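You operate a simulated robot arm through the tools that you are given. There is no shell and no other tool. Be economical: measure what you need, move in short steps, check, and stop when the job is done.

You are at the controls of a simulated two-armed robot. One attempt, no reset.

## Task
On the teal table, fold the grey cloth in half, so that its two long edges meet.

Only the result counts: the job must be done as asked and must still hold three seconds after the hand-in. Knocking over, shifting, dropping, spilling or breaking anything else fails it. Flat cloth is picked up by pressing the open fingertips on it (5 to 10 N) and closing them slowly along it; thin cloth reads only 2 to 8 mm in the jaws.

## Robot
Two 7-joint arms with two-finger parallel grippers on one trunk, on a base that drives. Base frame: it is fixed to the floor where the robot stands at the start and does not move with it; the origin is under the middle of the robot, x ahead of it, y to its left, z up; the surface under the hand at the start is at about z = 800. Units: mm, degrees, N and s.
The left shoulder is at the start at [70, 177, 1020], the right one opposite. With the tool pointing down near the work surface each hand reaches from about 300 to 740 mm from the robot's upright axis, wherever it stands, measured 20 degrees to its own side. Places, roughly: teal table [900, 300, 800]. Payload 3.43 kg a hand.
The TCP of each hand is the grasp point between the finger pads, 30 mm short of the fingertips. In the tool frame z runs along the fingers and y along their closing line. The gripper opens to 94 mm. The fingers are 28 mm wide and 10 mm thick; the gripper's body (50 by 96 mm) begins 55 mm behind the TCP.
Orientation is that of the tool frame in the base frame, as a unit quaternion [w, x, y, z]. With the fingers straight down and closing along the base's y, the tool's x points along the base's -x, its y along +y and its z along -z.

## Interface
- The arms move only by the tool nudge_tool. It takes "left_plan", "right_plan" or both (then of equal length, played together; a hand with none holds still); each is a list of rows, each an object (a shift or turn left out is 0, a gripper value left out holds the last) with "slide": the shift along the tool's x, y, z in units of 400 mm (1.0 is 400 mm), a list of three; "rotation": the turn, a rotation vector about the tool's x, y, z in units of 180 degrees (1.0 is 180 degrees), a list of three; "gripper": the opening, from 0 (shut) to 1 (fully open). In form: [{"slide": [x, y, z], "rotation": [ax, ay, az], "gripper": gripper}, ...]. A call has 1 to 20 rows; each row is the pose to reach, as a shift and turn from the pose commanded when the call began, along the tool's axes at that moment. A call with a number of a shift or a turn outside -1 to 1 is refused whole. A row lasts 0.2 s, in which the tool goes at most 50 mm and 8.6 degrees; a call with a longer step from one row to the next is refused whole, and so is a gripper value outside its range. A pose out of reach is approached as far as the arm can. The call stops where the force on the tool passes 40 N (or 10 N more than at its start, if that is more) or the arm is blocked; 0.2 s more then pass. Each finger travels about 153 mm/s and halts on what it meets, pressing with about 24 N; the grip force reading is that of the motor and also rises with nothing between the fingers. The clock runs only during rows and for 0.2 s after the last one: add rows that repeat a pose to give the fingers time. The reply holds the time, the measured pose of the TCP, the force on the tool along the base axes, the opening and the grip force, in the units named above and with some noise, with the torque about the TCP (base axes, N m) and any sound that the robot's microphone picked up, and new pictures: "show" is both (left out), scene, wrist or none (wrist: the cameras of the hands that moved).
- Cameras (640 x 400 px; columns grow to the right, rows downward): "scene" is now at [116.9, 38.1, 1333.5]; the picture's right is [0.35, -0.94, 0.00], its down [-0.70, -0.26, -0.67] and it looks along [0.63, 0.23, -0.74] (base axes); focal length 285 px, centre (320, 200). "left" rides on the left gripper at [76, -14, -102] in its tool frame; the picture's right is [0.18, 0.98, 0.00], its down [-0.75, 0.14, -0.64] and it looks along [-0.63, 0.12, 0.77] (tool axes); focal length 243 px, centre (320, 200). "right" rides on the right gripper at [76, 14, -102] in its tool frame; the picture's right is [-0.18, 0.98, 0.00], its down [-0.75, -0.14, -0.64] and it looks along [-0.63, -0.12, 0.77] (tool axes); focal length 243 px, centre (320, 200). There is no depth. A picture from a camera that has moved, and an enlarged one, comes with that camera's place and axes in the base frame and with its lens. The place of the scene camera against the robot may be out by one fixed shift of up to 25 mm in any direction.
- move_column(by): slides the trunk up (or, below 0, down) by that many mm; the arms and the scene camera ride with it, the base frame stays. It gives what a move gives, with no picture.
- roll_base(legs): drives the robot by 1 to 6 legs, each [ahead, turn to the left] in mm and degrees, along the robot's own axes; the way and the turn of a leg run together, so that a leg with both is an arc; at most 1500 mm and 180 degrees a leg. The arms and the cameras ride along, it lands a little off, and it stops where it bumps. It gives what a move gives, and a new picture of the scene camera.
- head_to(pan, tilt): turns the head with the scene camera to pan (to the left, within 86 degrees either way) and tilt (down, from -29 to 69), counted from straight ahead of the robot. It gives what a move gives, and a new picture of the scene camera.
- enlarge(camera, box): a new picture of the part [left, top, right, bottom] of that camera's present view, enlarged. It takes no simulated time.
- sign_off(): hands the job in; it is judged then, once.

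Work in short steps. Places have to be worked out from the pictures, the camera data and where the tool is seen: move nearer, look again, correct. Check each grasp and each placing, and mend what went wrong. You have 120 turns and 260 pictures in all, those below and enlarged ones among them. Open the grippers and draw the arms clear of the work before you hand the job in, unless the task says otherwise; then end with one line.

The tools are called after "Call:" by a JSON object that holds its "name" and its "arguments". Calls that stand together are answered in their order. nudge_tool: Moves the arms, as the interface text tells. Its arguments: {"type":"object","properties":{"left_plan":{"type":"array","items":{"type":"object","properties":{"slide":{"type":"array","items":{"type":"number"}},"rotation":{"type":"array","items":{"type":"number"}},"gripper":{"type":"number"}}}},"right_plan":{"type":"array","items":{"type":"object","properties":{"slide":{"type":"array","items":{"type":"number"}},"rotation":{"type":"array","items":{"type":"number"}},"gripper":{"type":"number"}}}},"show":{"type":"string","enum":["both","scene","wrist","none"]}},"required":[]} The other tools are called the same way: move_column (by) slides the trunk up or down; roll_base (legs) drives the base; head_to (pan, tilt) turns the head that bears the scene camera; enlarge (camera, box) takes an enlarged picture of a part of a camera's view; sign_off () hands the job in.

At the start:

```text
time_s: 0.0
left_position: [387.6, 441.7, 947.7]
left_orientation: [0.0, 0.0, 1.0, 0.0]
left_force: [0.2, -0.3, 0.1]
left_moment: [-0.02, -0.05, -0.01]
left_opening: 94.0
left_gripper_force: 0.0
right_position: [489.3, 18.0, 1011.6]
right_orientation: [-0.001, 0.0, 1.0, 0.001]
right_force: [0.1, -0.8, 0.0]
right_moment: [0.0, 0.03, -0.02]
right_opening: 93.9
right_gripper_force: 0.1
trunk travel left (down, up): [-600.0, 240.0]
robot x, y, heading: [1.4, 0.9, 0.2]
head pan, tilt: [20.3, 48.0]
```

scene: 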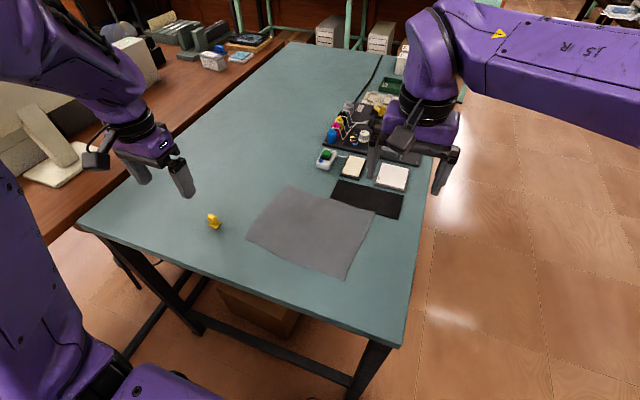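
right: 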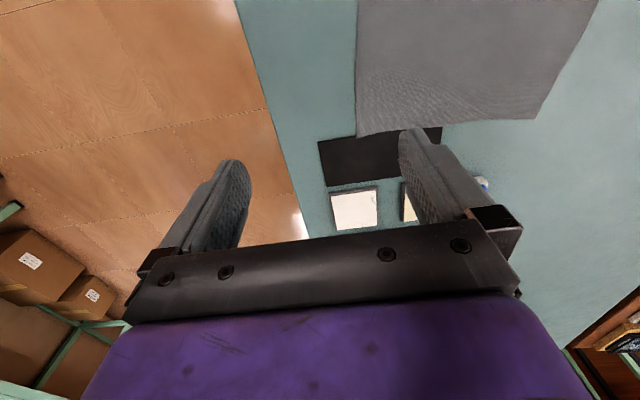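
left: 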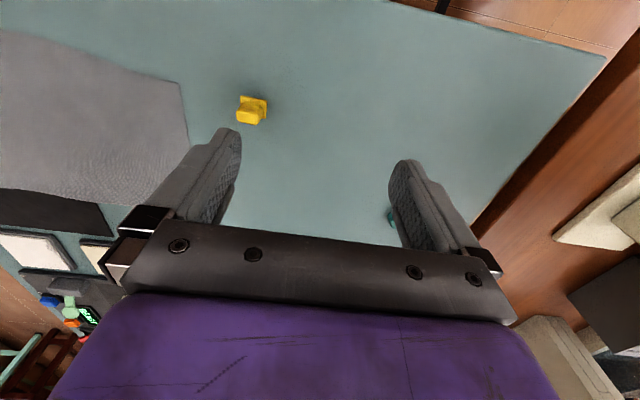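

The cloth lies between the two hands, with a black item at its far edge. I'll enlarge the scene view to locate its corners.

Call:
{"name": "enlarge", "arguments": {"camera": "scene", "box": [190, 150, 430, 300]}}

```text
2.67 times, centred on (310, 225) of scene
camera zoom: at [116.9, 38.1, 1333.5], right [0.35, -0.94, 0.0], down [-0.7, -0.26, -0.67], along [0.63, 0.23, -0.74], focal length 759 px, centre (347, 133)
```

zoom: 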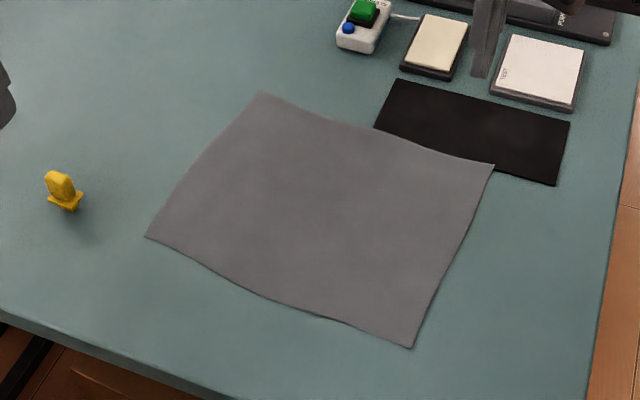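

Ray-casting the corners onto z=800 gives near-left ≈(400,323), near-right ≈(381,82), far-left ≈(593,305) and far-right ≈(582,64). So the long edges are the near and far ones, and I'll fold the near edge onto the far one. First I turn both hands 90° so they close along x, and hover above the near corners.

Call:
{"name": "nudge_tool", "arguments": {"left_plan": [{"slide": [-0.005, -0.029, 0.004], "rotation": [0, 0, 0.0437]}, {"slide": [-0.009, -0.058, 0.007], "rotation": [0, 0, 0.0875]}, {"slide": [-0.014, -0.087, 0.011], "rotation": [0, 0, 0.131]}, {"slide": [-0.019, -0.116, 0.015], "rotation": [0, 0, 0.175]}, {"slide": [-0.023, -0.145, 0.018], "rotation": [0, 0, 0.219]}, {"slide": [-0.028, -0.174, 0.022], "rotation": [0, 0, 0.2625]}, {"slide": [-0.033, -0.202, 0.026], "rotation": [0, 0, 0.306]}, {"slide": [-0.037, -0.231, 0.029], "rotation": [0, 0, 0.35]}, {"slide": [-0.042, -0.26, 0.033], "rotation": [0, 0, 0.394]}, {"slide": [-0.047, -0.289, 0.037], "rotation": [0, 0, 0.4375]}, {"slide": [-0.051, -0.318, 0.04], "rotation": [0, 0, 0.481]}, {"slide": [-0.056, -0.347, 0.044], "rotation": [0, 0, 0.525]}, {"slide": [-0.056, -0.347, 0.044], "rotation": [0, 0, 0.525]}], "right_plan": [{"slide": [0.02, 0.0175, 0.017], "rotation": [0, 0, -0.0395]}, {"slide": [0.039, 0.035, 0.034], "rotation": [0, 0, -0.079]}, {"slide": [0.059, 0.0525, 0.051], "rotation": [0, 0, -0.1185]}, {"slide": [0.079, 0.07, 0.068], "rotation": [0, 0, -0.158]}, {"slide": [0.098, 0.0875, 0.085], "rotation": [0, 0, -0.1975]}, {"slide": [0.118, 0.105, 0.102], "rotation": [0, 0, -0.237]}, {"slide": [0.138, 0.1225, 0.119], "rotation": [0, 0, -0.2765]}, {"slide": [0.157, 0.14, 0.136], "rotation": [0, 0, -0.316]}, {"slide": [0.177, 0.1575, 0.153], "rotation": [0, 0, -0.3555]}, {"slide": [0.197, 0.175, 0.17], "rotation": [0, 0, -0.395]}, {"slide": [0.216, 0.1925, 0.187], "rotation": [0, 0, -0.4345]}, {"slide": [0.236, 0.21, 0.204], "rotation": [0, 0, -0.474]}, {"slide": [0.236, 0.21, 0.204], "rotation": [0, 0, -0.474]}]}}

```text
time_s: 2.8
left_position: [408.5, 301.3, 929.9]
left_orientation: [-0.001, 0.735, 0.678, 0.001]
left_force: [-0.2, -0.2, 0.0]
left_moment: [0.04, 0.01, -0.01]
left_opening: 93.8
left_gripper_force: 0.1
right_position: [426.9, -22.2, 909.5]
right_orientation: [0.028, -0.366, 0.928, -0.059]
right_force: [0.7, -0.4, -0.4]
right_moment: [0.0, 0.03, 0.0]
right_opening: 94.4
right_gripper_force: 0.1
right hand out of reach, approached as far as the arm can: row 5, 6, 7, 8, 9, 10, 11, 12, 13
trunk travel left (down, up): [-600.0, 240.0]
robot x, y, heading: [1.7, -0.9, -0.0]
head pan, tilt: [20.3, 48.0]
camera scene: at [118.6, 35.9, 1333.4], right [0.35, -0.94, 0.0], down [-0.7, -0.26, -0.67], along [0.63, 0.23, -0.74], focal length 285 px, centre (320, 200)
camera right: at [351.4, -54.0, 1007.0], right [-0.53, 0.84, -0.13], down [0.58, 0.47, 0.66], along [0.62, 0.28, -0.74], focal length 243 px, centre (320, 200)
camera left: at [402.5, 378.3, 1033.0], right [0.99, 0.1, 0.0], down [0.08, -0.76, 0.64], along [0.07, -0.64, -0.77], focal length 243 px, centre (320, 200)
```

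scene: 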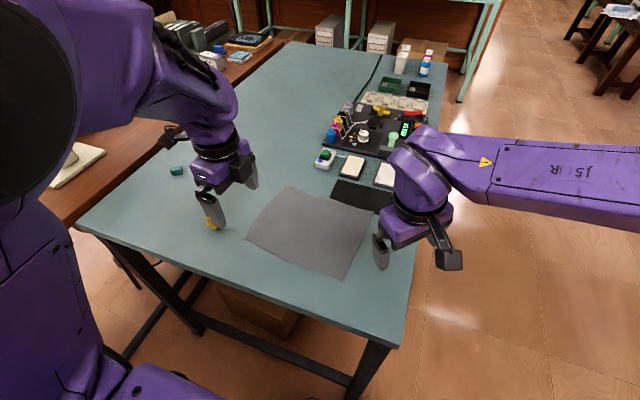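
right: 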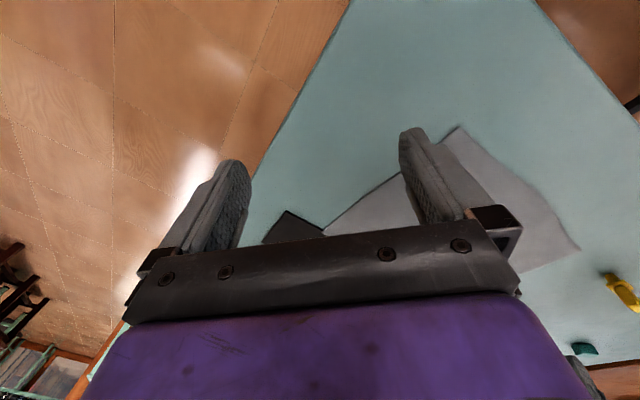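
left: 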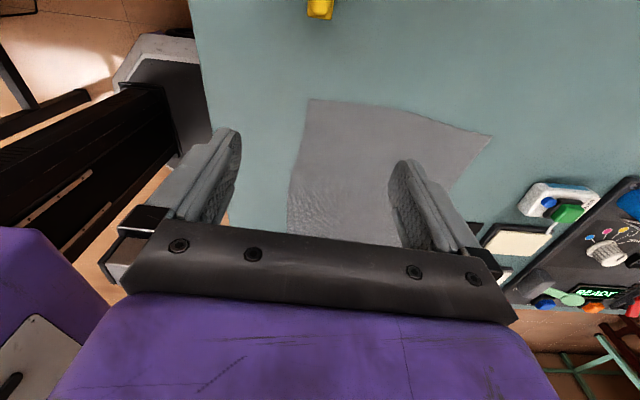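

The right hand can't take that turn so far across the body. Re-posing the base (back, turn left, forward) should centre the cloth, so first I look down to see the clearance between base and table.

Call:
{"name": "head_to", "arguments": {"pan": -10, "tilt": 69}}

Call:
{"name": "nudge_tool", "arguments": {"right_plan": [{"slide": [0, 0, 0]}], "show": "none"}}

```text
time_s: 3.8
left_position: [408.3, 302.8, 931.8]
left_orientation: [0.0, 0.734, 0.679, -0.001]
left_force: [-0.3, -0.2, 0.6]
left_moment: [0.0, 0.03, 0.01]
left_opening: 94.2
left_gripper_force: 0.0
right_position: [425.4, -22.3, 909.9]
right_orientation: [0.029, -0.365, 0.929, -0.061]
right_force: [-0.2, -0.3, -0.1]
right_moment: [0.04, 0.03, -0.02]
right_opening: 93.6
right_gripper_force: 0.1
trunk travel left (down, up): [-600.0, 240.0]
robot x, y, heading: [-1.8, -2.4, 0.1]
head pan, tilt: [-10.0, 68.8]
camera scene: at [98.2, 0.6, 1308.8], right [-0.17, -0.98, 0.0], down [-0.92, 0.16, -0.36], along [0.36, -0.06, -0.93], focal length 285 px, centre (320, 200)
```

scene: 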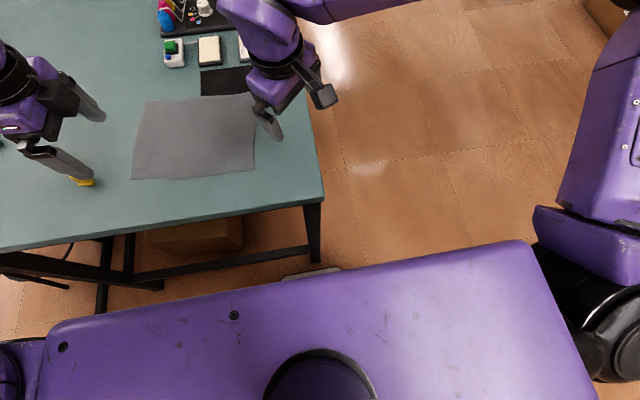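

```text
time_s: 4.2
left_position: [408.3, 303.4, 931.0]
left_orientation: [0.0, 0.734, 0.679, 0.0]
left_force: [0.3, 0.3, -0.5]
left_moment: [0.02, -0.03, -0.03]
left_opening: 93.7
left_gripper_force: 0.2
right_position: [425.3, -20.8, 909.9]
right_orientation: [0.029, -0.365, 0.929, -0.059]
right_force: [-0.6, -0.9, -0.1]
right_moment: [-0.01, 0.0, 0.01]
right_opening: 94.3
right_gripper_force: 0.1
trunk travel left (down, up): [-600.0, 240.0]
robot x, y, heading: [-1.7, -1.5, 0.0]
head pan, tilt: [-10.0, 68.8]
```

There is about 60 mm between the base front and the table leg. I back off 100 mm, turn 18° left, and return 80 mm to centre the cloth ahead of the robot.

Call:
{"name": "roll_base", "arguments": {"legs": [[-100, 0], [0, 18], [80, 0]]}}

Call:
{"name": "head_to", "arguments": {"pan": 0, "tilt": 52}}

```text
time_s: 7.0
left_position: [266.6, 445.7, 930.0]
left_orientation: [0.001, 0.613, 0.79, 0.0]
left_force: [1.2, -0.8, 0.4]
left_moment: [-0.02, 0.0, 0.02]
left_opening: 93.7
left_gripper_force: 0.1
right_position: [388.4, 143.8, 908.3]
right_orientation: [0.038, -0.512, 0.856, -0.055]
right_force: [0.3, 0.2, 0.8]
right_moment: [0.04, -0.01, 0.0]
right_opening: 93.9
right_gripper_force: 0.1
trunk travel left (down, up): [-600.0, 240.0]
robot x, y, heading: [-21.4, 22.4, 18.9]
head pan, tilt: [-10.0, 68.8]
camera scene: at [74.1, 61.5, 1308.7], right [0.15, -0.99, 0.0], down [-0.92, -0.14, -0.36], along [0.36, 0.05, -0.93], focal length 285 px, centre (320, 200)
```

scene: 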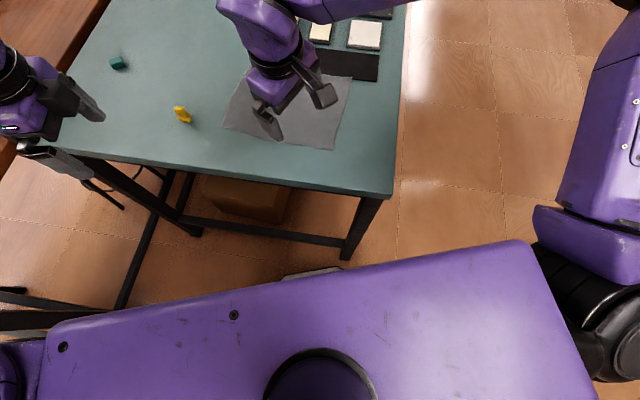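

```text
time_s: 7.8
left_position: [266.0, 443.3, 931.1]
left_orientation: [0.001, 0.614, 0.79, 0.0]
left_force: [0.3, -0.1, 0.6]
left_moment: [0.0, 0.01, 0.01]
left_opening: 94.3
left_gripper_force: 0.1
right_position: [386.7, 143.6, 909.3]
right_orientation: [0.039, -0.512, 0.856, -0.055]
right_force: [-0.5, -0.4, 0.5]
right_moment: [-0.01, 0.0, 0.01]
right_opening: 94.0
right_gripper_force: 0.1
trunk travel left (down, up): [-600.0, 240.0]
robot x, y, heading: [-21.8, 23.4, 18.8]
head pan, tilt: [0.0, 52.0]
camera scene: at [88.7, 76.4, 1328.1], right [0.32, -0.95, 0.0], down [-0.75, -0.25, -0.62], along [0.58, 0.2, -0.79], focal length 285 px, centre (320, 200)
```

scene: 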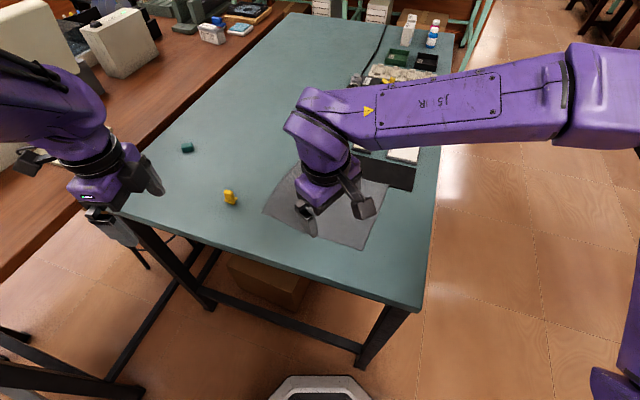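

The base landed cleanly with heading 18.8° and nothing disturbed. Now I bring both hands over the near corners in the wanted orientation, at z≈930.

Call:
{"name": "nudge_tool", "arguments": {"left_plan": [{"slide": [-0.071, 0.043, 0], "rotation": [0, 0, 0.0174]}, {"slide": [-0.142, 0.086, 0], "rotation": [0, 0, 0.035]}, {"slide": [-0.213, 0.129, 0], "rotation": [0, 0, 0.052]}, {"slide": [-0.284, 0.172, 0], "rotation": [0, 0, 0.07]}, {"slide": [-0.355, 0.215, 0], "rotation": [0, 0, 0.087]}, {"slide": [-0.426, 0.258, 0], "rotation": [0, 0, 0.1045]}, {"slide": [-0.426, 0.258, 0], "rotation": [0, 0, 0.1045]}], "right_plan": [{"slide": [0.0137, -0.0123, -0.0073], "rotation": [-0.0072, -0.001, -0.0218]}, {"slide": [0.0275, -0.0247, -0.0147], "rotation": [-0.0143, -0.002, -0.0437]}, {"slide": [0.041, -0.037, -0.022], "rotation": [-0.0215, -0.003, -0.0655]}, {"slide": [0.055, -0.049, -0.029], "rotation": [-0.0287, -0.004, -0.0873]}, {"slide": [0.069, -0.062, -0.037], "rotation": [-0.0358, -0.005, -0.109]}, {"slide": [0.0825, -0.074, -0.044], "rotation": [-0.043, -0.0055, -0.131]}, {"slide": [0.0825, -0.074, -0.044], "rotation": [-0.043, -0.0055, -0.131]}]}}

```text
time_s: 9.4
left_position: [410.2, 303.9, 933.2]
left_orientation: [0.001, 0.735, 0.678, 0.0]
left_force: [-1.4, 0.1, 0.1]
left_moment: [0.0, -0.01, -0.01]
left_opening: 94.1
left_gripper_force: 0.1
right_position: [386.6, 143.8, 909.3]
right_orientation: [0.038, -0.512, 0.856, -0.055]
right_force: [-0.4, 0.8, -0.3]
right_moment: [-0.02, -0.02, -0.02]
right_opening: 94.1
right_gripper_force: 0.1
right hand out of reach, approached as far as the arm can: row 1, 2, 3, 4, 5, 6, 7
trunk travel left (down, up): [-600.0, 240.0]
robot x, y, heading: [-20.6, 28.1, 18.8]
head pan, tilt: [0.0, 52.0]
camera scene: at [88.4, 77.0, 1328.2], right [0.32, -0.95, 0.0], down [-0.75, -0.25, -0.62], along [0.58, 0.2, -0.79], focal length 285 px, centre (320, 200)
camera right: at [325.5, 89.7, 1008.0], right [-0.77, 0.62, -0.13], down [0.4, 0.63, 0.66], along [0.5, 0.46, -0.74], focal length 243 px, centre (320, 200)
camera left: at [403.5, 380.7, 1036.1], right [0.99, 0.11, 0.0], down [0.08, -0.76, 0.64], along [0.07, -0.64, -0.77], focal length 243 px, centre (320, 200)
```

scene: 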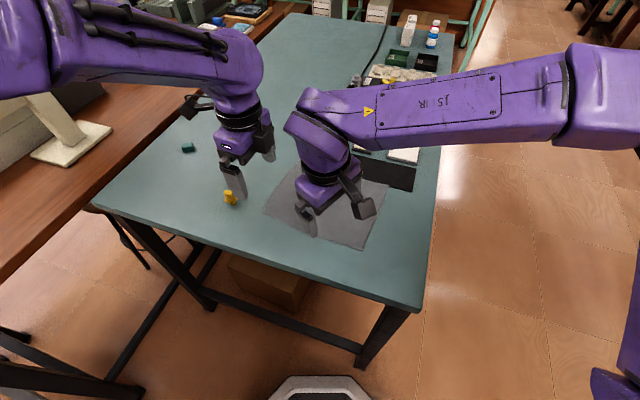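
right: 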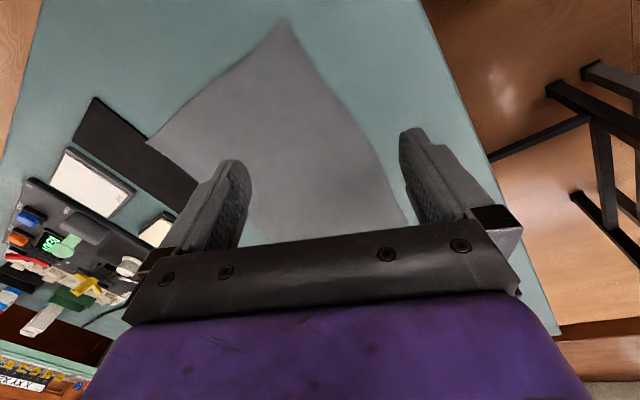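
left: 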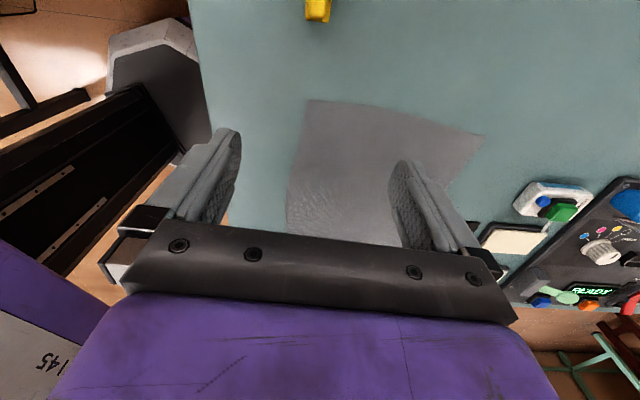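

The right wrist is at a joint limit in that turning direction. I unwind it the other way, to its original yaw, while levelling it and raising it slightly.

Call:
{"name": "nudge_tool", "arguments": {"right_plan": [{"slide": [0.01, -0.01, -0.012], "rotation": [-0.0046, 0.0031, 0.0415]}, {"slide": [0.02, -0.02, -0.023], "rotation": [-0.0092, 0.0062, 0.083]}, {"slide": [0.031, -0.03, -0.035], "rotation": [-0.0139, 0.0093, 0.1243]}, {"slide": [0.041, -0.04, -0.046], "rotation": [-0.0185, 0.0123, 0.1658]}, {"slide": [0.051, -0.05, -0.058], "rotation": [-0.0231, 0.0154, 0.2072]}, {"slide": [0.061, -0.06, -0.07], "rotation": [-0.0277, 0.0185, 0.2487]}, {"slide": [0.072, -0.07, -0.081], "rotation": [-0.0324, 0.0216, 0.29]}, {"slide": [0.082, -0.08, -0.093], "rotation": [-0.037, 0.0247, 0.3316]}], "show": "scene"}}

```text
time_s: 11.2
left_position: [410.2, 303.5, 934.5]
left_orientation: [0.0, 0.734, 0.679, 0.001]
left_force: [0.1, -0.7, 0.0]
left_moment: [-0.03, -0.02, 0.0]
left_opening: 94.0
left_gripper_force: 0.2
right_position: [392.8, 101.5, 949.1]
right_orientation: [0.0, -0.017, 1.0, 0.0]
right_force: [0.5, -0.8, 0.1]
right_moment: [0.0, -0.02, -0.04]
right_opening: 94.0
right_gripper_force: 0.1
trunk travel left (down, up): [-600.0, 240.0]
robot x, y, heading: [-23.3, 25.4, 18.8]
head pan, tilt: [0.0, 52.0]
camera scene: at [89.2, 76.0, 1328.1], right [0.32, -0.95, 0.0], down [-0.75, -0.25, -0.62], along [0.58, 0.2, -0.79], focal length 285 px, centre (320, 200)
```

scene: 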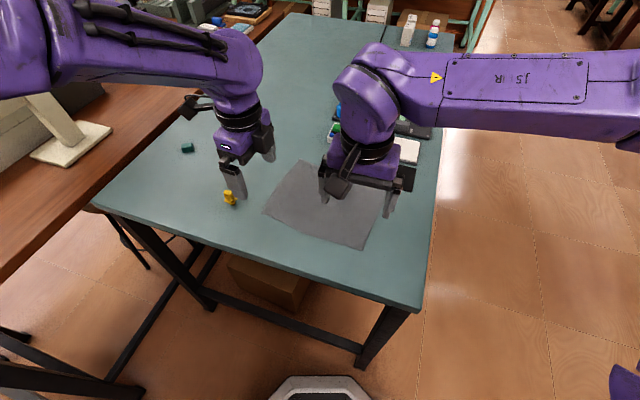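

It's free now and level. I continue the right hand +97° so it also closes along x, with its camera facing inward.

Call:
{"name": "nudge_tool", "arguments": {"right_plan": [{"rotation": [0, 0, 0.0447]}, {"rotation": [0, 0, 0.0895]}, {"rotation": [0, 0, 0.134]}, {"rotation": [0, 0, 0.179]}, {"rotation": [0, 0, 0.224]}, {"rotation": [0, 0, 0.2685]}, {"rotation": [0, 0, 0.313]}, {"rotation": [0, 0, 0.358]}, {"rotation": [0, 0, 0.403]}, {"rotation": [0, 0, 0.4475]}, {"rotation": [0, 0, 0.492]}, {"rotation": [0, 0, 0.537]}]}}

```text
time_s: 13.8
left_position: [411.4, 303.7, 934.8]
left_orientation: [0.0, 0.734, 0.679, 0.001]
left_force: [-0.1, -0.4, 0.7]
left_moment: [-0.01, 0.02, 0.02]
left_opening: 93.6
left_gripper_force: 0.2
right_position: [393.9, 105.0, 950.0]
right_orientation: [0.0, 0.736, 0.677, 0.001]
right_force: [-0.9, -0.2, 0.6]
right_moment: [0.03, 0.01, 0.02]
right_opening: 94.0
right_gripper_force: 0.1
trunk travel left (down, up): [-600.0, 240.0]
robot x, y, heading: [-26.4, 27.3, 18.8]
head pan, tilt: [0.0, 52.0]
camera scene: at [89.2, 76.5, 1328.1], right [0.32, -0.95, 0.0], down [-0.75, -0.25, -0.62], along [0.58, 0.2, -0.79], focal length 285 px, centre (320, 200)
camera right: at [414.9, 179.2, 1051.0], right [0.96, -0.27, 0.0], down [-0.2, -0.74, 0.64], along [-0.17, -0.62, -0.77], focal length 243 px, centre (320, 200)
```

scene: 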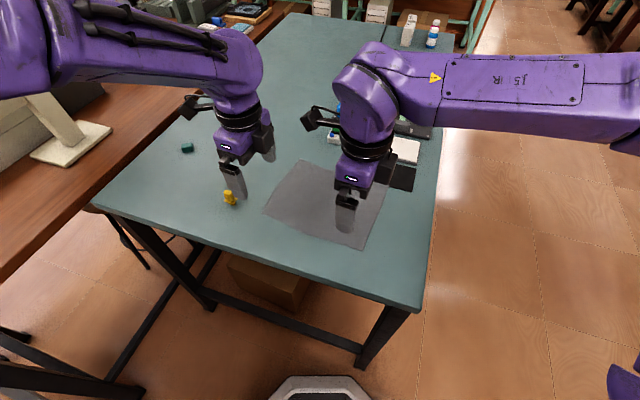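
right: 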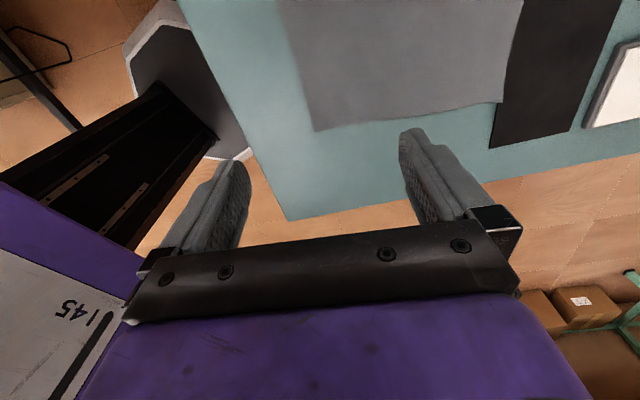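

Both hands are now parallel. From the wrist views, the near edge runs from about (379,73) to (402,307), so I'll grip about 16 mm inside it with a small 26 mm opening. I descend to about 15 mm above the cloth and check.

Call:
{"name": "nudge_tool", "arguments": {"left_plan": [{"slide": [-0.013, 0.005, 0.075], "gripper": 0.28}, {"slide": [-0.026, 0.01, 0.15], "gripper": 0.28}, {"slide": [-0.041, 0.016, 0.225], "gripper": 0.28}, {"slide": [-0.041, 0.016, 0.225], "gripper": 0.28}], "right_plan": [{"slide": [-0.01, 0.003, 0.0875], "gripper": 0.28}, {"slide": [-0.02, 0.007, 0.175], "gripper": 0.28}, {"slide": [-0.029, 0.01, 0.2625], "gripper": 0.28}, {"slide": [-0.029, 0.01, 0.2625], "gripper": 0.28}]}}

```text
time_s: 14.8
left_position: [413.0, 288.9, 842.5]
left_orientation: [0.001, 0.734, 0.679, 0.0]
left_force: [0.3, -0.2, 0.3]
left_moment: [0.02, 0.01, -0.03]
left_opening: 26.4
left_gripper_force: 0.0
right_position: [398.5, 94.7, 843.5]
right_orientation: [0.0, 0.735, 0.678, 0.002]
right_force: [0.2, 0.0, 0.4]
right_moment: [-0.01, -0.03, 0.06]
right_opening: 26.4
right_gripper_force: 0.1
trunk travel left (down, up): [-600.0, 240.0]
robot x, y, heading: [-24.5, 28.4, 19.1]
head pan, tilt: [0.0, 52.0]
camera scene: at [88.2, 76.3, 1328.2], right [0.32, -0.95, 0.0], down [-0.75, -0.25, -0.62], along [0.58, 0.2, -0.79], focal length 285 px, centre (320, 200)
camera right: at [418.6, 169.3, 945.2], right [0.96, -0.26, 0.0], down [-0.2, -0.74, 0.64], along [-0.17, -0.62, -0.77], focal length 243 px, centre (320, 200)
camera left: at [406.6, 366.0, 944.5], right [0.99, 0.11, 0.0], down [0.08, -0.76, 0.64], along [0.07, -0.64, -0.77], focal length 243 px, centre (320, 200)
```

scene: 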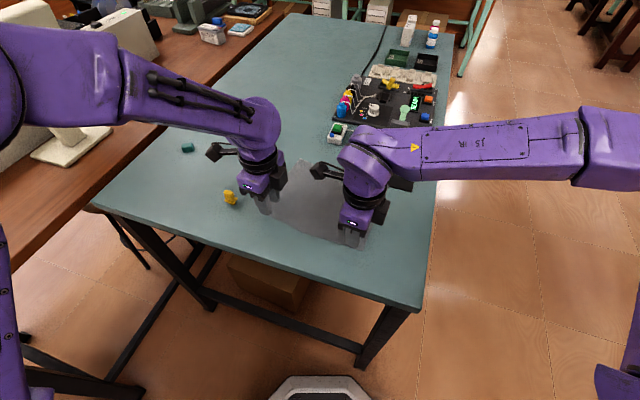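
right: 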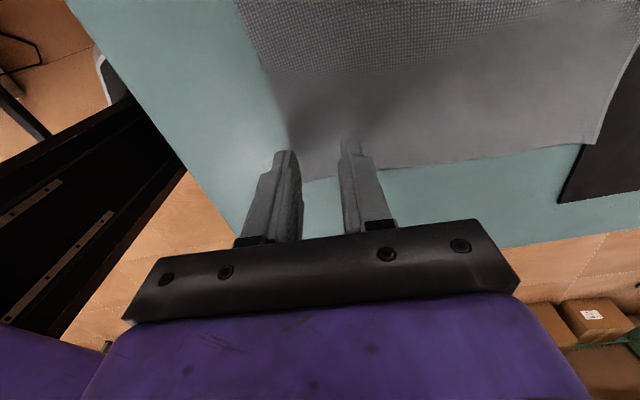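
left: 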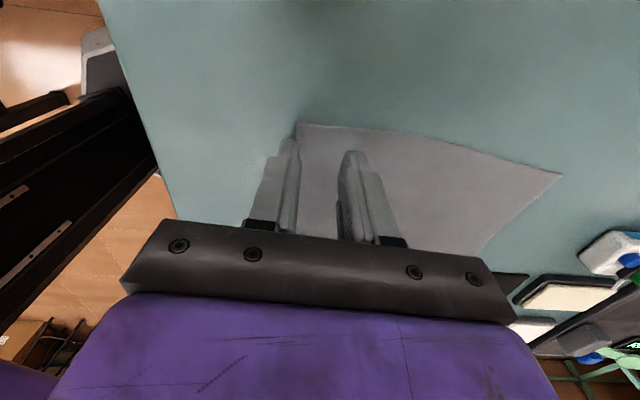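

The left outer fingertip sits about 2 mm inside the edge and the right one about 6 mm inside. I shift the right hand 3 mm outward and lower both towards contact.

Call:
{"name": "nudge_tool", "arguments": {"left_plan": [{"slide": [0, 0, 0.014]}, {"slide": [0, 0, 0.026]}, {"slide": [0, 0, 0.031]}], "right_plan": [{"slide": [0, -0.0075, 0.014]}, {"slide": [0, -0.0075, 0.028]}, {"slide": [0, -0.0075, 0.0335]}], "show": "none"}}

```text
time_s: 15.6
left_position: [414.1, 288.1, 831.8]
left_orientation: [0.002, 0.734, 0.679, 0.004]
left_force: [0.9, 2.9, 23.7]
left_moment: [0.11, 0.25, -0.05]
left_opening: 26.1
left_gripper_force: 0.0
right_position: [394.3, 94.4, 831.5]
right_orientation: [-0.001, 0.735, 0.678, 0.001]
right_force: [-0.3, 0.5, -1.0]
right_moment: [-0.02, 0.04, 0.01]
right_opening: 26.3
right_gripper_force: 0.1
trunk travel left (down, up): [-600.0, 240.0]
robot x, y, heading: [-22.0, 25.8, 18.7]
head pan, tilt: [0.0, 52.0]
```

Left presses with 24 N, which is too much, and the right isn't touching yet. I fine-tune each by about 1 mm.

Call:
{"name": "nudge_tool", "arguments": {"left_plan": [{"slide": [0, 0, -0.0025]}, {"slide": [0, 0, -0.0025]}], "right_plan": [{"slide": [0, 0, 0.0025]}, {"slide": [0, 0, 0.004]}], "show": "none"}}

```text
time_s: 16.2
left_position: [413.4, 288.5, 831.0]
left_orientation: [0.001, 0.734, 0.679, 0.002]
left_force: [4.9, 2.3, 26.3]
left_moment: [0.11, 0.06, -0.05]
left_opening: 24.9
left_gripper_force: 0.1
right_position: [393.1, 93.0, 832.0]
right_orientation: [0.0, 0.736, 0.677, 0.002]
right_force: [0.5, 2.6, 5.9]
right_moment: [-0.01, 0.09, 0.0]
right_opening: 26.5
right_gripper_force: 0.0
trunk travel left (down, up): [-600.0, 240.0]
robot x, y, heading: [-23.7, 23.9, 18.7]
head pan, tilt: [0.0, 52.0]
```

Right is good at 6 N. Left still reads 26 N, so I raise it a further 1.5 mm.

Call:
{"name": "nudge_tool", "arguments": {"left_plan": [{"slide": [0, 0, -0.002]}, {"slide": [0, 0, -0.004]}], "right_plan": [{"slide": [0, 0, 0]}, {"slide": [0, 0, 0.0005]}], "show": "none"}}

```text
time_s: 16.8
left_position: [411.9, 288.3, 830.3]
left_orientation: [0.0, 0.734, 0.679, -0.001]
left_force: [3.2, 0.3, 16.0]
left_moment: [0.06, -0.07, -0.02]
left_opening: 25.9
left_gripper_force: 0.0
right_position: [394.2, 92.5, 830.9]
right_orientation: [0.0, 0.736, 0.677, 0.003]
right_force: [0.6, 1.8, 14.4]
right_moment: [0.02, 0.06, 0.0]
right_opening: 26.1
right_gripper_force: 0.0
trunk travel left (down, up): [-600.0, 240.0]
robot x, y, heading: [-22.5, 26.2, 18.9]
head pan, tilt: [0.0, 52.0]
```

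Both press with about 15 N. I ease each up slightly and then close slowly along the cloth.

Call:
{"name": "nudge_tool", "arguments": {"left_plan": [{"slide": [0, 0, -0.002], "gripper": 0.27}, {"slide": [0, 0, -0.002], "gripper": 0.24}, {"slide": [0, 0, -0.002], "gripper": 0.21}, {"slide": [0, 0, -0.002], "gripper": 0.18}, {"slide": [0, 0, -0.002], "gripper": 0.15}, {"slide": [0, 0, -0.002], "gripper": 0.12}, {"slide": [0, 0, -0.002], "gripper": 0.09}, {"slide": [0, 0, -0.002], "gripper": 0.06}, {"slide": [0, 0, -0.002], "gripper": 0.03}, {"slide": [0, 0, -0.002], "gripper": 0}, {"slide": [0, 0, -0.002], "gripper": 0}], "right_plan": [{"slide": [0, 0, -0.0015], "gripper": 0.27}, {"slide": [0, 0, -0.0015], "gripper": 0.24}, {"slide": [0, 0, -0.0015], "gripper": 0.21}, {"slide": [0, 0, -0.0015], "gripper": 0.18}, {"slide": [0, 0, -0.0015], "gripper": 0.15}, {"slide": [0, 0, -0.0015], "gripper": 0.12}, {"slide": [0, 0, -0.0015], "gripper": 0.09}, {"slide": [0, 0, -0.0015], "gripper": 0.06}, {"slide": [0, 0, -0.0015], "gripper": 0.03}, {"slide": [0, 0, -0.0015], "gripper": 0}, {"slide": [0, 0, -0.0015], "gripper": 0}]}}

```text
time_s: 19.2
left_position: [412.9, 288.1, 830.9]
left_orientation: [0.0, 0.734, 0.679, 0.0]
left_force: [0.1, -0.4, 0.1]
left_moment: [-0.01, 0.02, 0.01]
left_opening: 2.1
left_gripper_force: 24.0
right_position: [393.4, 92.0, 831.3]
right_orientation: [0.001, 0.736, 0.677, 0.002]
right_force: [3.3, 0.0, 21.3]
right_moment: [-0.1, -0.11, 0.0]
right_opening: 1.9
right_gripper_force: 23.9
trunk travel left (down, up): [-600.0, 240.0]
robot x, y, heading: [-23.5, 26.9, 18.9]
head pan, tilt: [0.0, 52.0]
camera scene: at [87.4, 76.3, 1328.3], right [0.32, -0.95, 0.0], down [-0.75, -0.25, -0.62], along [0.58, 0.2, -0.79], focal length 285 px, centre (320, 200)
camera right: at [413.6, 168.1, 932.8], right [0.96, -0.26, 0.0], down [-0.2, -0.74, 0.64], along [-0.17, -0.62, -0.77], focal length 243 px, centre (320, 200)
camera left: at [405.1, 365.3, 934.5], right [0.99, 0.11, 0.0], down [0.08, -0.76, 0.64], along [0.07, -0.64, -0.77], focal length 243 px, centre (320, 200)
```

scene: 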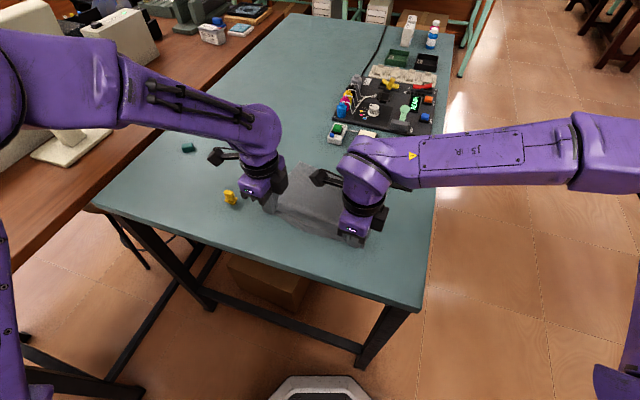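
right: 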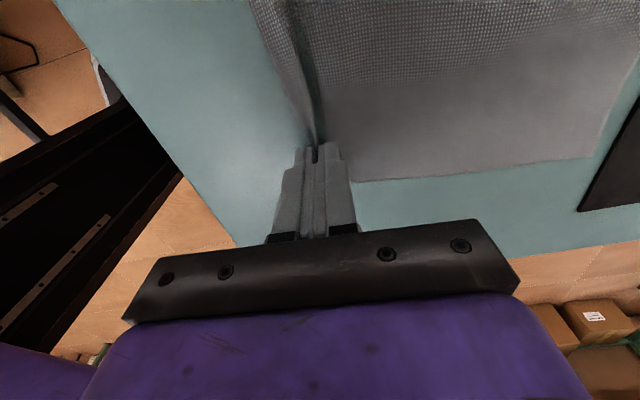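
left: 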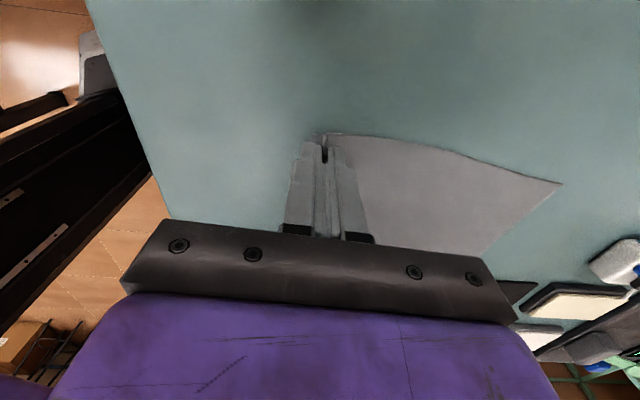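

Both jaws read about 2 mm, and the right shows a visible pleat. I lift both 30 mm to verify the grasps.

Call:
{"name": "nudge_tool", "arguments": {"left_plan": [{"slide": [0, 0, -0.02]}, {"slide": [0, 0, -0.04]}, {"slide": [0, 0, -0.06]}, {"slide": [0, 0, -0.075]}], "right_plan": [{"slide": [0, 0, -0.02]}, {"slide": [0, 0, -0.04]}, {"slide": [0, 0, -0.06]}, {"slide": [0, 0, -0.075]}]}}

```text
time_s: 20.2
left_position: [413.0, 289.3, 860.4]
left_orientation: [0.0, 0.734, 0.679, 0.0]
left_force: [0.7, -1.3, -0.2]
left_moment: [-0.04, -0.04, -0.02]
left_opening: 1.6
left_gripper_force: 23.9
right_position: [392.5, 92.2, 860.5]
right_orientation: [0.001, 0.736, 0.677, -0.001]
right_force: [-0.8, 1.5, 0.6]
right_moment: [-0.01, 0.0, 0.01]
right_opening: 1.9
right_gripper_force: 24.0
trunk travel left (down, up): [-600.0, 240.0]
robot x, y, heading: [-22.7, 24.3, 18.9]
head pan, tilt: [0.0, 52.0]
camera scene: at [88.8, 76.5, 1328.1], right [0.32, -0.95, 0.0], down [-0.75, -0.25, -0.62], along [0.58, 0.2, -0.79], focal length 285 px, centre (320, 200)
camera right: at [414.3, 167.2, 961.8], right [0.96, -0.26, 0.0], down [-0.2, -0.74, 0.64], along [-0.17, -0.62, -0.77], focal length 243 px, centre (320, 200)
camera left: at [406.5, 365.9, 964.0], right [0.99, 0.11, 0.0], down [0.08, -0.76, 0.64], along [0.07, -0.64, -0.77], focal length 243 px, centre (320, 200)
```

scene: 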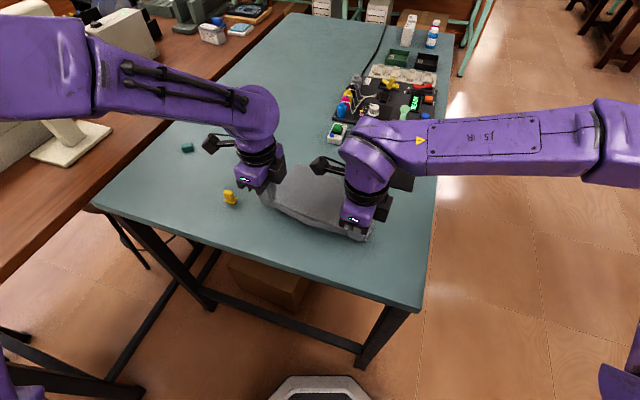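
right: 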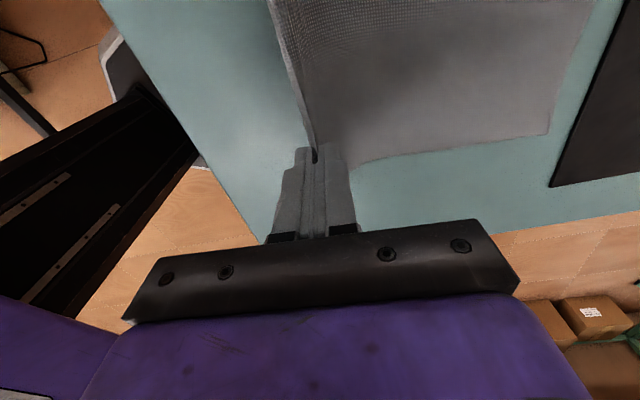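
left: 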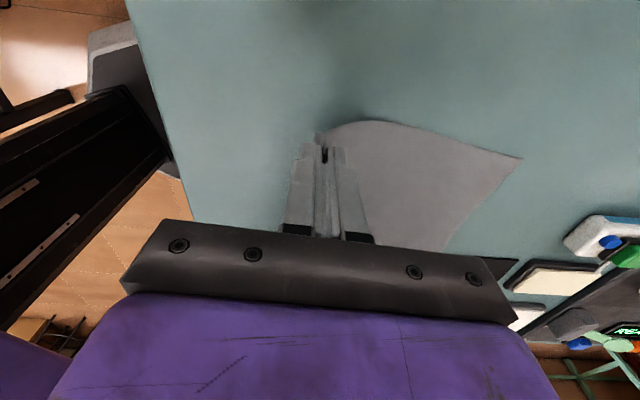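

Both hands hold the edge. I look closely to see how the edge sits in the jaws.

Call:
{"name": "enlarge", "arguments": {"camera": "right", "box": [240, 80, 400, 180]}}

Call:
{"name": "enlarge", "arguments": {"camera": "left", "box": [240, 80, 400, 180]}}

Call:
{"name": "enlarge", "arguments": {"camera": "scene", "box": [220, 150, 420, 275]}}

```text
4.00 times, centred on (320, 130) of right
camera zoom: at [414.3, 167.2, 961.8], right [0.96, -0.26, 0.0], down [-0.2, -0.74, 0.64], along [-0.17, -0.62, -0.77], focal length 970 px, centre (320, 480)
```

zoom: 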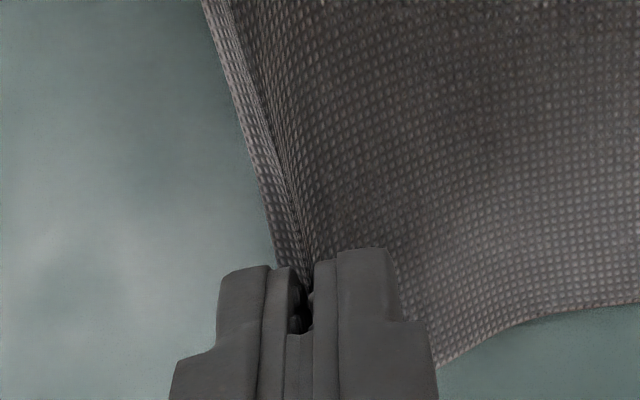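

```text
4.00 times, centred on (320, 130) of left
camera zoom: at [406.5, 365.9, 964.0], right [0.99, 0.11, 0.0], down [0.08, -0.76, 0.64], along [0.07, -0.64, -0.77], focal length 970 px, centre (320, 480)
```

zoom: 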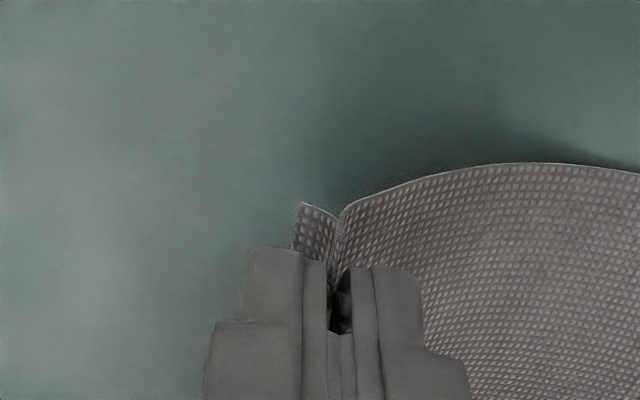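

```text
3.20 times, centred on (320, 212) of scene
camera zoom: at [88.8, 76.5, 1328.1], right [0.32, -0.95, 0.0], down [-0.75, -0.25, -0.62], along [0.58, 0.2, -0.79], focal length 911 px, centre (320, 160)
```

zoom: 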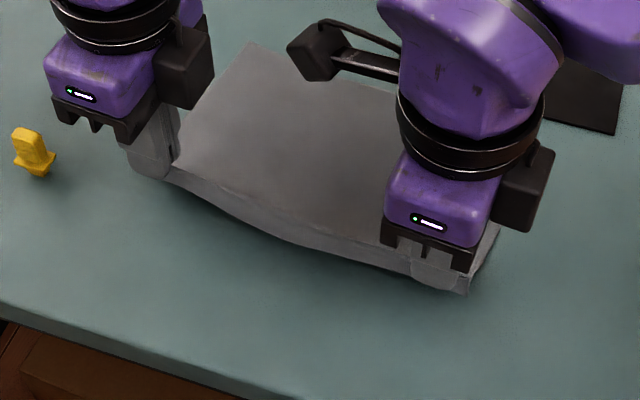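

Each jaw holds a pleat with about 10 mm of edge tail. Gripping pulled the cloth about 15–20 mm towards me, so the far corners are now near (570,288) and (550,54). I carry the edge over in a low arc, staying slack, and stop above the far side to re-measure.

Call:
{"name": "nudge_tool", "arguments": {"left_plan": [{"slide": [0, 0.025, -0.025]}, {"slide": [0, 0.05, -0.05]}, {"slide": [0, 0.08, -0.075]}, {"slide": [0, 0.1125, -0.095]}, {"slide": [0, 0.15, -0.1125]}, {"slide": [0, 0.1875, -0.1225]}, {"slide": [0, 0.225, -0.125]}, {"slide": [0, 0.2625, -0.12]}], "right_plan": [{"slide": [0, 0.025, -0.025]}, {"slide": [0, 0.05, -0.05]}, {"slide": [0, 0.08, -0.075]}, {"slide": [0, 0.1125, -0.095]}, {"slide": [0, 0.15, -0.1125]}, {"slide": [0, 0.1875, -0.1225]}, {"slide": [0, 0.225, -0.125]}, {"slide": [0, 0.2625, -0.12]}]}}

```text
time_s: 22.0
left_position: [519.1, 280.5, 909.1]
left_orientation: [-0.001, 0.734, 0.679, -0.001]
left_force: [0.3, -0.5, 0.2]
left_moment: [-0.02, 0.0, 0.03]
left_opening: 1.8
left_gripper_force: 24.1
right_position: [498.7, 84.1, 904.3]
right_orientation: [0.0, 0.735, 0.678, -0.001]
right_force: [0.0, 0.1, 0.2]
right_moment: [-0.03, -0.01, 0.02]
right_opening: 1.7
right_gripper_force: 23.5
trunk travel left (down, up): [-600.0, 240.0]
robot x, y, heading: [-23.5, 23.4, 19.0]
head pan, tilt: [0.0, 52.0]
camera scene: at [90.4, 76.6, 1328.0], right [0.32, -0.95, 0.0], down [-0.75, -0.25, -0.61], along [0.58, 0.2, -0.79], focal length 285 px, centre (320, 200)
camera right: at [518.9, 158.9, 1006.1], right [0.96, -0.26, 0.0], down [-0.2, -0.74, 0.64], along [-0.17, -0.62, -0.77], focal length 243 px, centre (320, 200)
camera left: at [512.1, 357.4, 1011.9], right [0.99, 0.11, 0.0], down [0.08, -0.76, 0.64], along [0.07, -0.64, -0.77], focal length 243 px, centre (320, 200)
```

scene: 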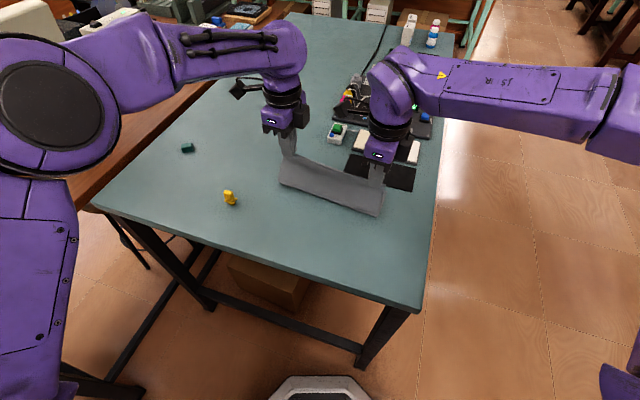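
right: 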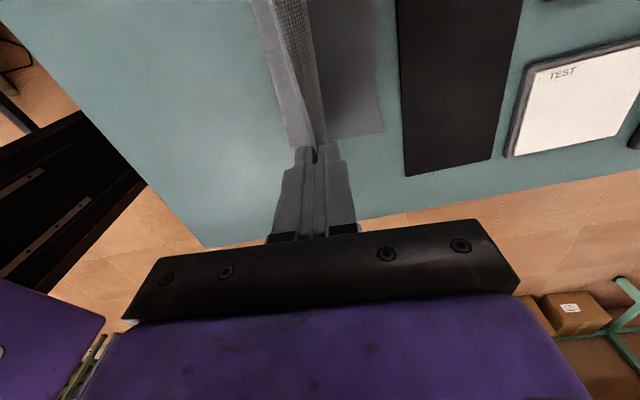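
left: 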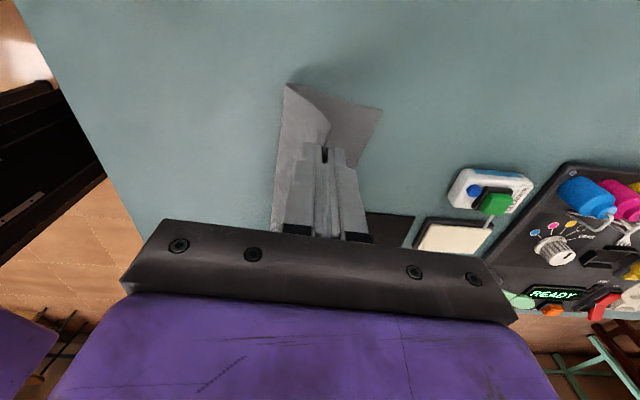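

The cloth drapes well, and the far edge now runs from about (548,56) to (573,289). I bring the held edge to about 11 mm short of it, since the tail fills that gap. I lean the hands 20° forward so the pleat points away, and stop just above the lower layer.

Call:
{"name": "nudge_tool", "arguments": {"left_plan": [{"slide": [-0.003, 0.03, -0.0], "rotation": [0.018, 0, 0]}, {"slide": [-0.006, 0.06, 0.03], "rotation": [0.037, 0, 0]}, {"slide": [-0.009, 0.085, 0.07], "rotation": [0.055, 0, 0]}, {"slide": [-0.012, 0.105, 0.11], "rotation": [0.074, 0, 0]}, {"slide": [-0.013, 0.12, 0.15], "rotation": [0.092, 0, 0]}, {"slide": [-0.013, 0.13, 0.1775], "rotation": [0.111, 0, 0]}, {"slide": [-0.013, 0.13, 0.1775], "rotation": [0.111, 0, 0]}], "right_plan": [{"slide": [-0.002, 0.03, -0.0], "rotation": [0.018, 0, 0]}, {"slide": [-0.004, 0.06, 0.028], "rotation": [0.037, 0, 0]}, {"slide": [-0.006, 0.085, 0.065], "rotation": [0.055, 0, 0]}, {"slide": [-0.008, 0.105, 0.1], "rotation": [0.074, 0, 0]}, {"slide": [-0.0095, 0.118, 0.14], "rotation": [0.092, 0, 0]}, {"slide": [-0.0095, 0.1275, 0.165], "rotation": [0.111, 0, 0]}, {"slide": [-0.0095, 0.1275, 0.165], "rotation": [0.111, 0, 0]}]}}

```text
time_s: 23.6
left_position: [527.9, 311.9, 840.6]
left_orientation: [-0.126, 0.723, 0.669, -0.118]
left_force: [2.8, -32.0, -0.2]
left_moment: [-0.86, -0.08, 0.42]
left_opening: 1.9
left_gripper_force: 24.0
left hand out of reach, approached as far as the arm can: row 4, 5, 6, 7
right_position: [548.5, 77.8, 842.1]
right_orientation: [-0.129, 0.723, 0.668, -0.117]
right_force: [-3.8, 30.8, -0.7]
right_moment: [0.87, 0.08, -0.23]
right_opening: 1.9
right_gripper_force: 23.6
trunk travel left (down, up): [-600.0, 240.0]
robot x, y, heading: [-22.0, 26.0, 19.0]
head pan, tilt: [0.0, 52.0]
camera scene: at [88.4, 76.0, 1328.2], right [0.32, -0.95, 0.0], down [-0.75, -0.25, -0.62], along [0.58, 0.2, -0.79], focal length 285 px, centre (320, 200)
camera right: at [602.4, 149.0, 932.0], right [0.91, -0.26, -0.34], down [0.03, -0.76, 0.65], along [-0.42, -0.6, -0.68], focal length 243 px, centre (320, 200)
camera left: at [554.3, 385.9, 942.6], right [0.94, 0.11, -0.33], down [0.29, -0.78, 0.56], along [-0.2, -0.62, -0.76], focal length 243 px, centre (320, 200)
```

scene: 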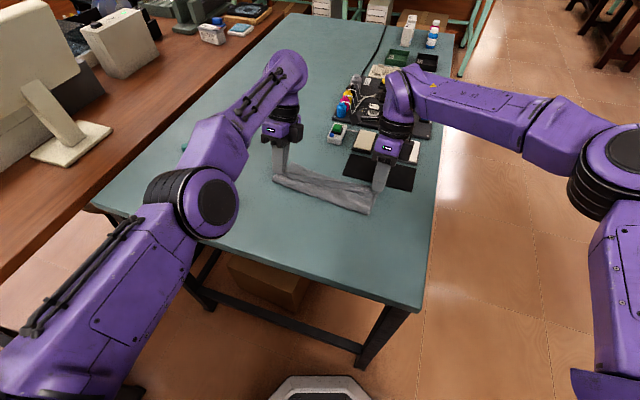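
right: 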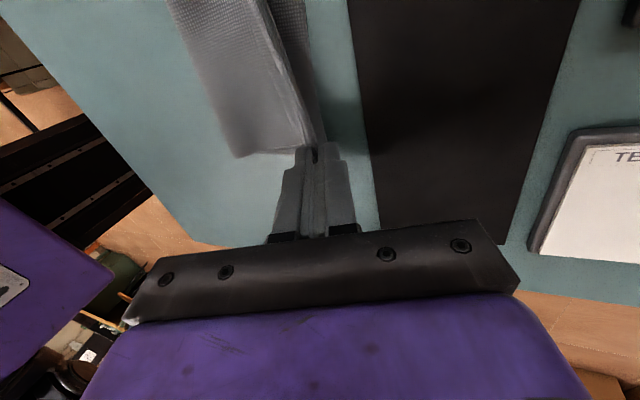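
left: 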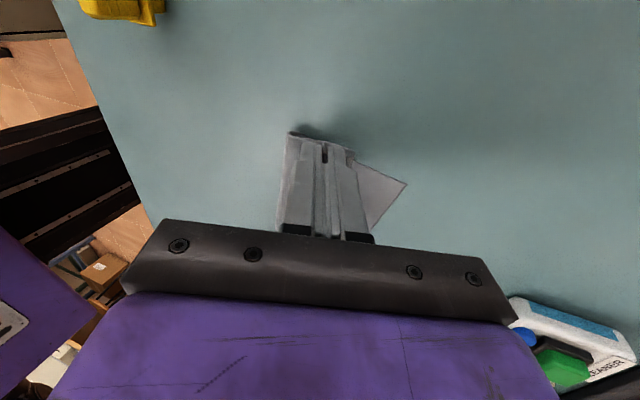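

The left hand hit its reach limit when leaning and drifted outward, pulling the cloth taut (about 32 N). I take the left lean off and bring it back 30 mm inward to relax the cloth.

Call:
{"name": "nudge_tool", "arguments": {"left_plan": [{"slide": [-0.019, 0, -0.005], "rotation": [-0.028, 0, 0]}, {"slide": [-0.038, 0, -0.01], "rotation": [-0.055, 0, 0]}, {"slide": [-0.056, 0, -0.016], "rotation": [-0.083, 0, 0]}, {"slide": [-0.075, -0.001, -0.021], "rotation": [-0.111, 0, 0]}]}}

```text
time_s: 24.6
left_position: [590.8, 284.1, 851.2]
left_orientation: [-0.001, 0.734, 0.679, 0.001]
left_force: [1.1, 0.7, 0.0]
left_moment: [0.01, 0.02, 0.0]
left_opening: 1.9
left_gripper_force: 23.7
left hand out of reach, approached as far as the arm can: row 1, 2, 3, 4
right_position: [548.9, 74.9, 840.5]
right_orientation: [-0.127, 0.725, 0.667, -0.117]
right_force: [0.1, -0.2, 0.1]
right_moment: [-0.04, 0.01, -0.01]
right_opening: 1.7
right_gripper_force: 23.9
trunk travel left (down, up): [-600.0, 240.0]
robot x, y, heading: [-23.4, 24.6, 18.9]
head pan, tilt: [0.0, 52.0]
camera scene: at [89.2, 76.3, 1328.1], right [0.32, -0.95, 0.0], down [-0.75, -0.25, -0.62], along [0.58, 0.2, -0.79], focal length 285 px, centre (320, 200)
camera left: at [582.1, 360.1, 954.0], right [0.99, 0.11, 0.0], down [0.08, -0.76, 0.64], along [0.07, -0.64, -0.77], focal length 243 px, centre (320, 200)
```

scene: 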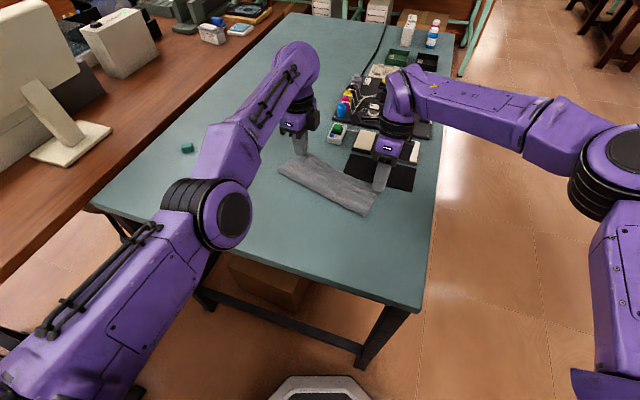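
left: 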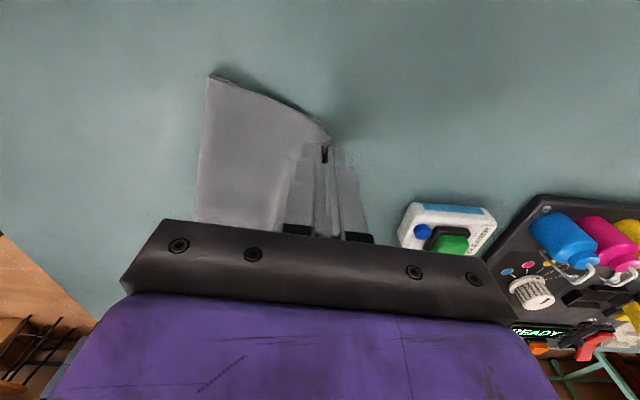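

The left hand is upright again and unloaded at (591,284), which is past the far edge. I bring it back in small steps towards (566,274).

Call:
{"name": "nudge_tool", "arguments": {"left_plan": [{"slide": [-0.01, -0.02, 0]}, {"slide": [-0.02, -0.04, 0]}, {"slide": [-0.03, -0.06, 0]}]}}

```text
time_s: 25.4
left_position: [581.0, 274.5, 851.5]
left_orientation: [-0.001, 0.736, 0.677, 0.0]
left_force: [-0.6, -0.3, 0.8]
left_moment: [0.03, -0.02, 0.0]
left_opening: 1.8
left_gripper_force: 23.5
left hand out of reach, approached as far as the arm can: row 1, 2, 3
right_position: [548.2, 76.5, 842.5]
right_orientation: [-0.128, 0.724, 0.668, -0.117]
right_force: [-0.6, -1.2, -0.6]
right_moment: [-0.01, 0.01, 0.01]
right_opening: 1.4
right_gripper_force: 24.7
trunk travel left (down, up): [-600.0, 240.0]
robot x, y, heading: [-25.8, 28.5, 18.8]
head pan, tilt: [0.0, 52.0]
camera scene: at [87.6, 76.1, 1328.2], right [0.32, -0.95, 0.0], down [-0.75, -0.25, -0.62], along [0.58, 0.2, -0.79], focal length 285 px, centre (320, 200)
camera left: at [573.5, 351.6, 954.2], right [0.99, 0.1, 0.0], down [0.08, -0.76, 0.64], along [0.07, -0.64, -0.77], focal length 243 px, centre (320, 200)
```

scene: 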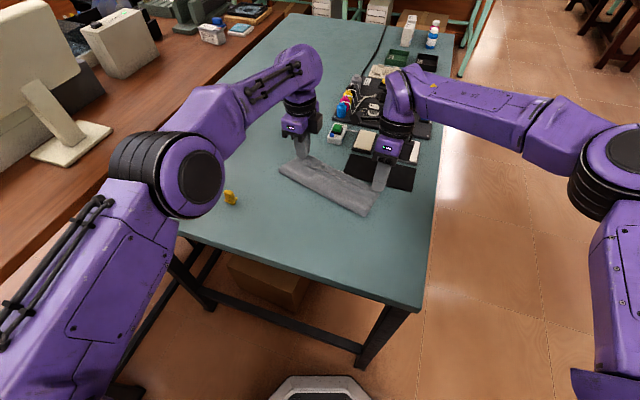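
left: 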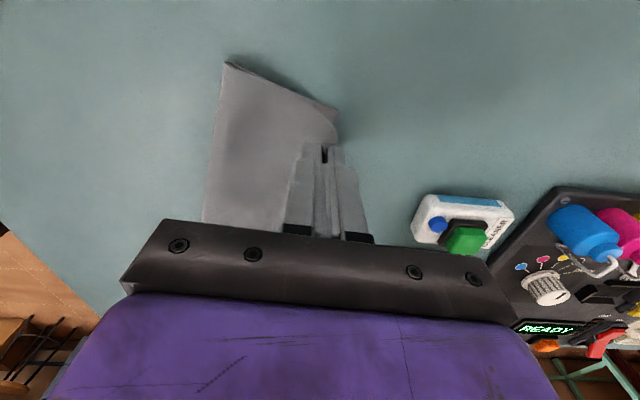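

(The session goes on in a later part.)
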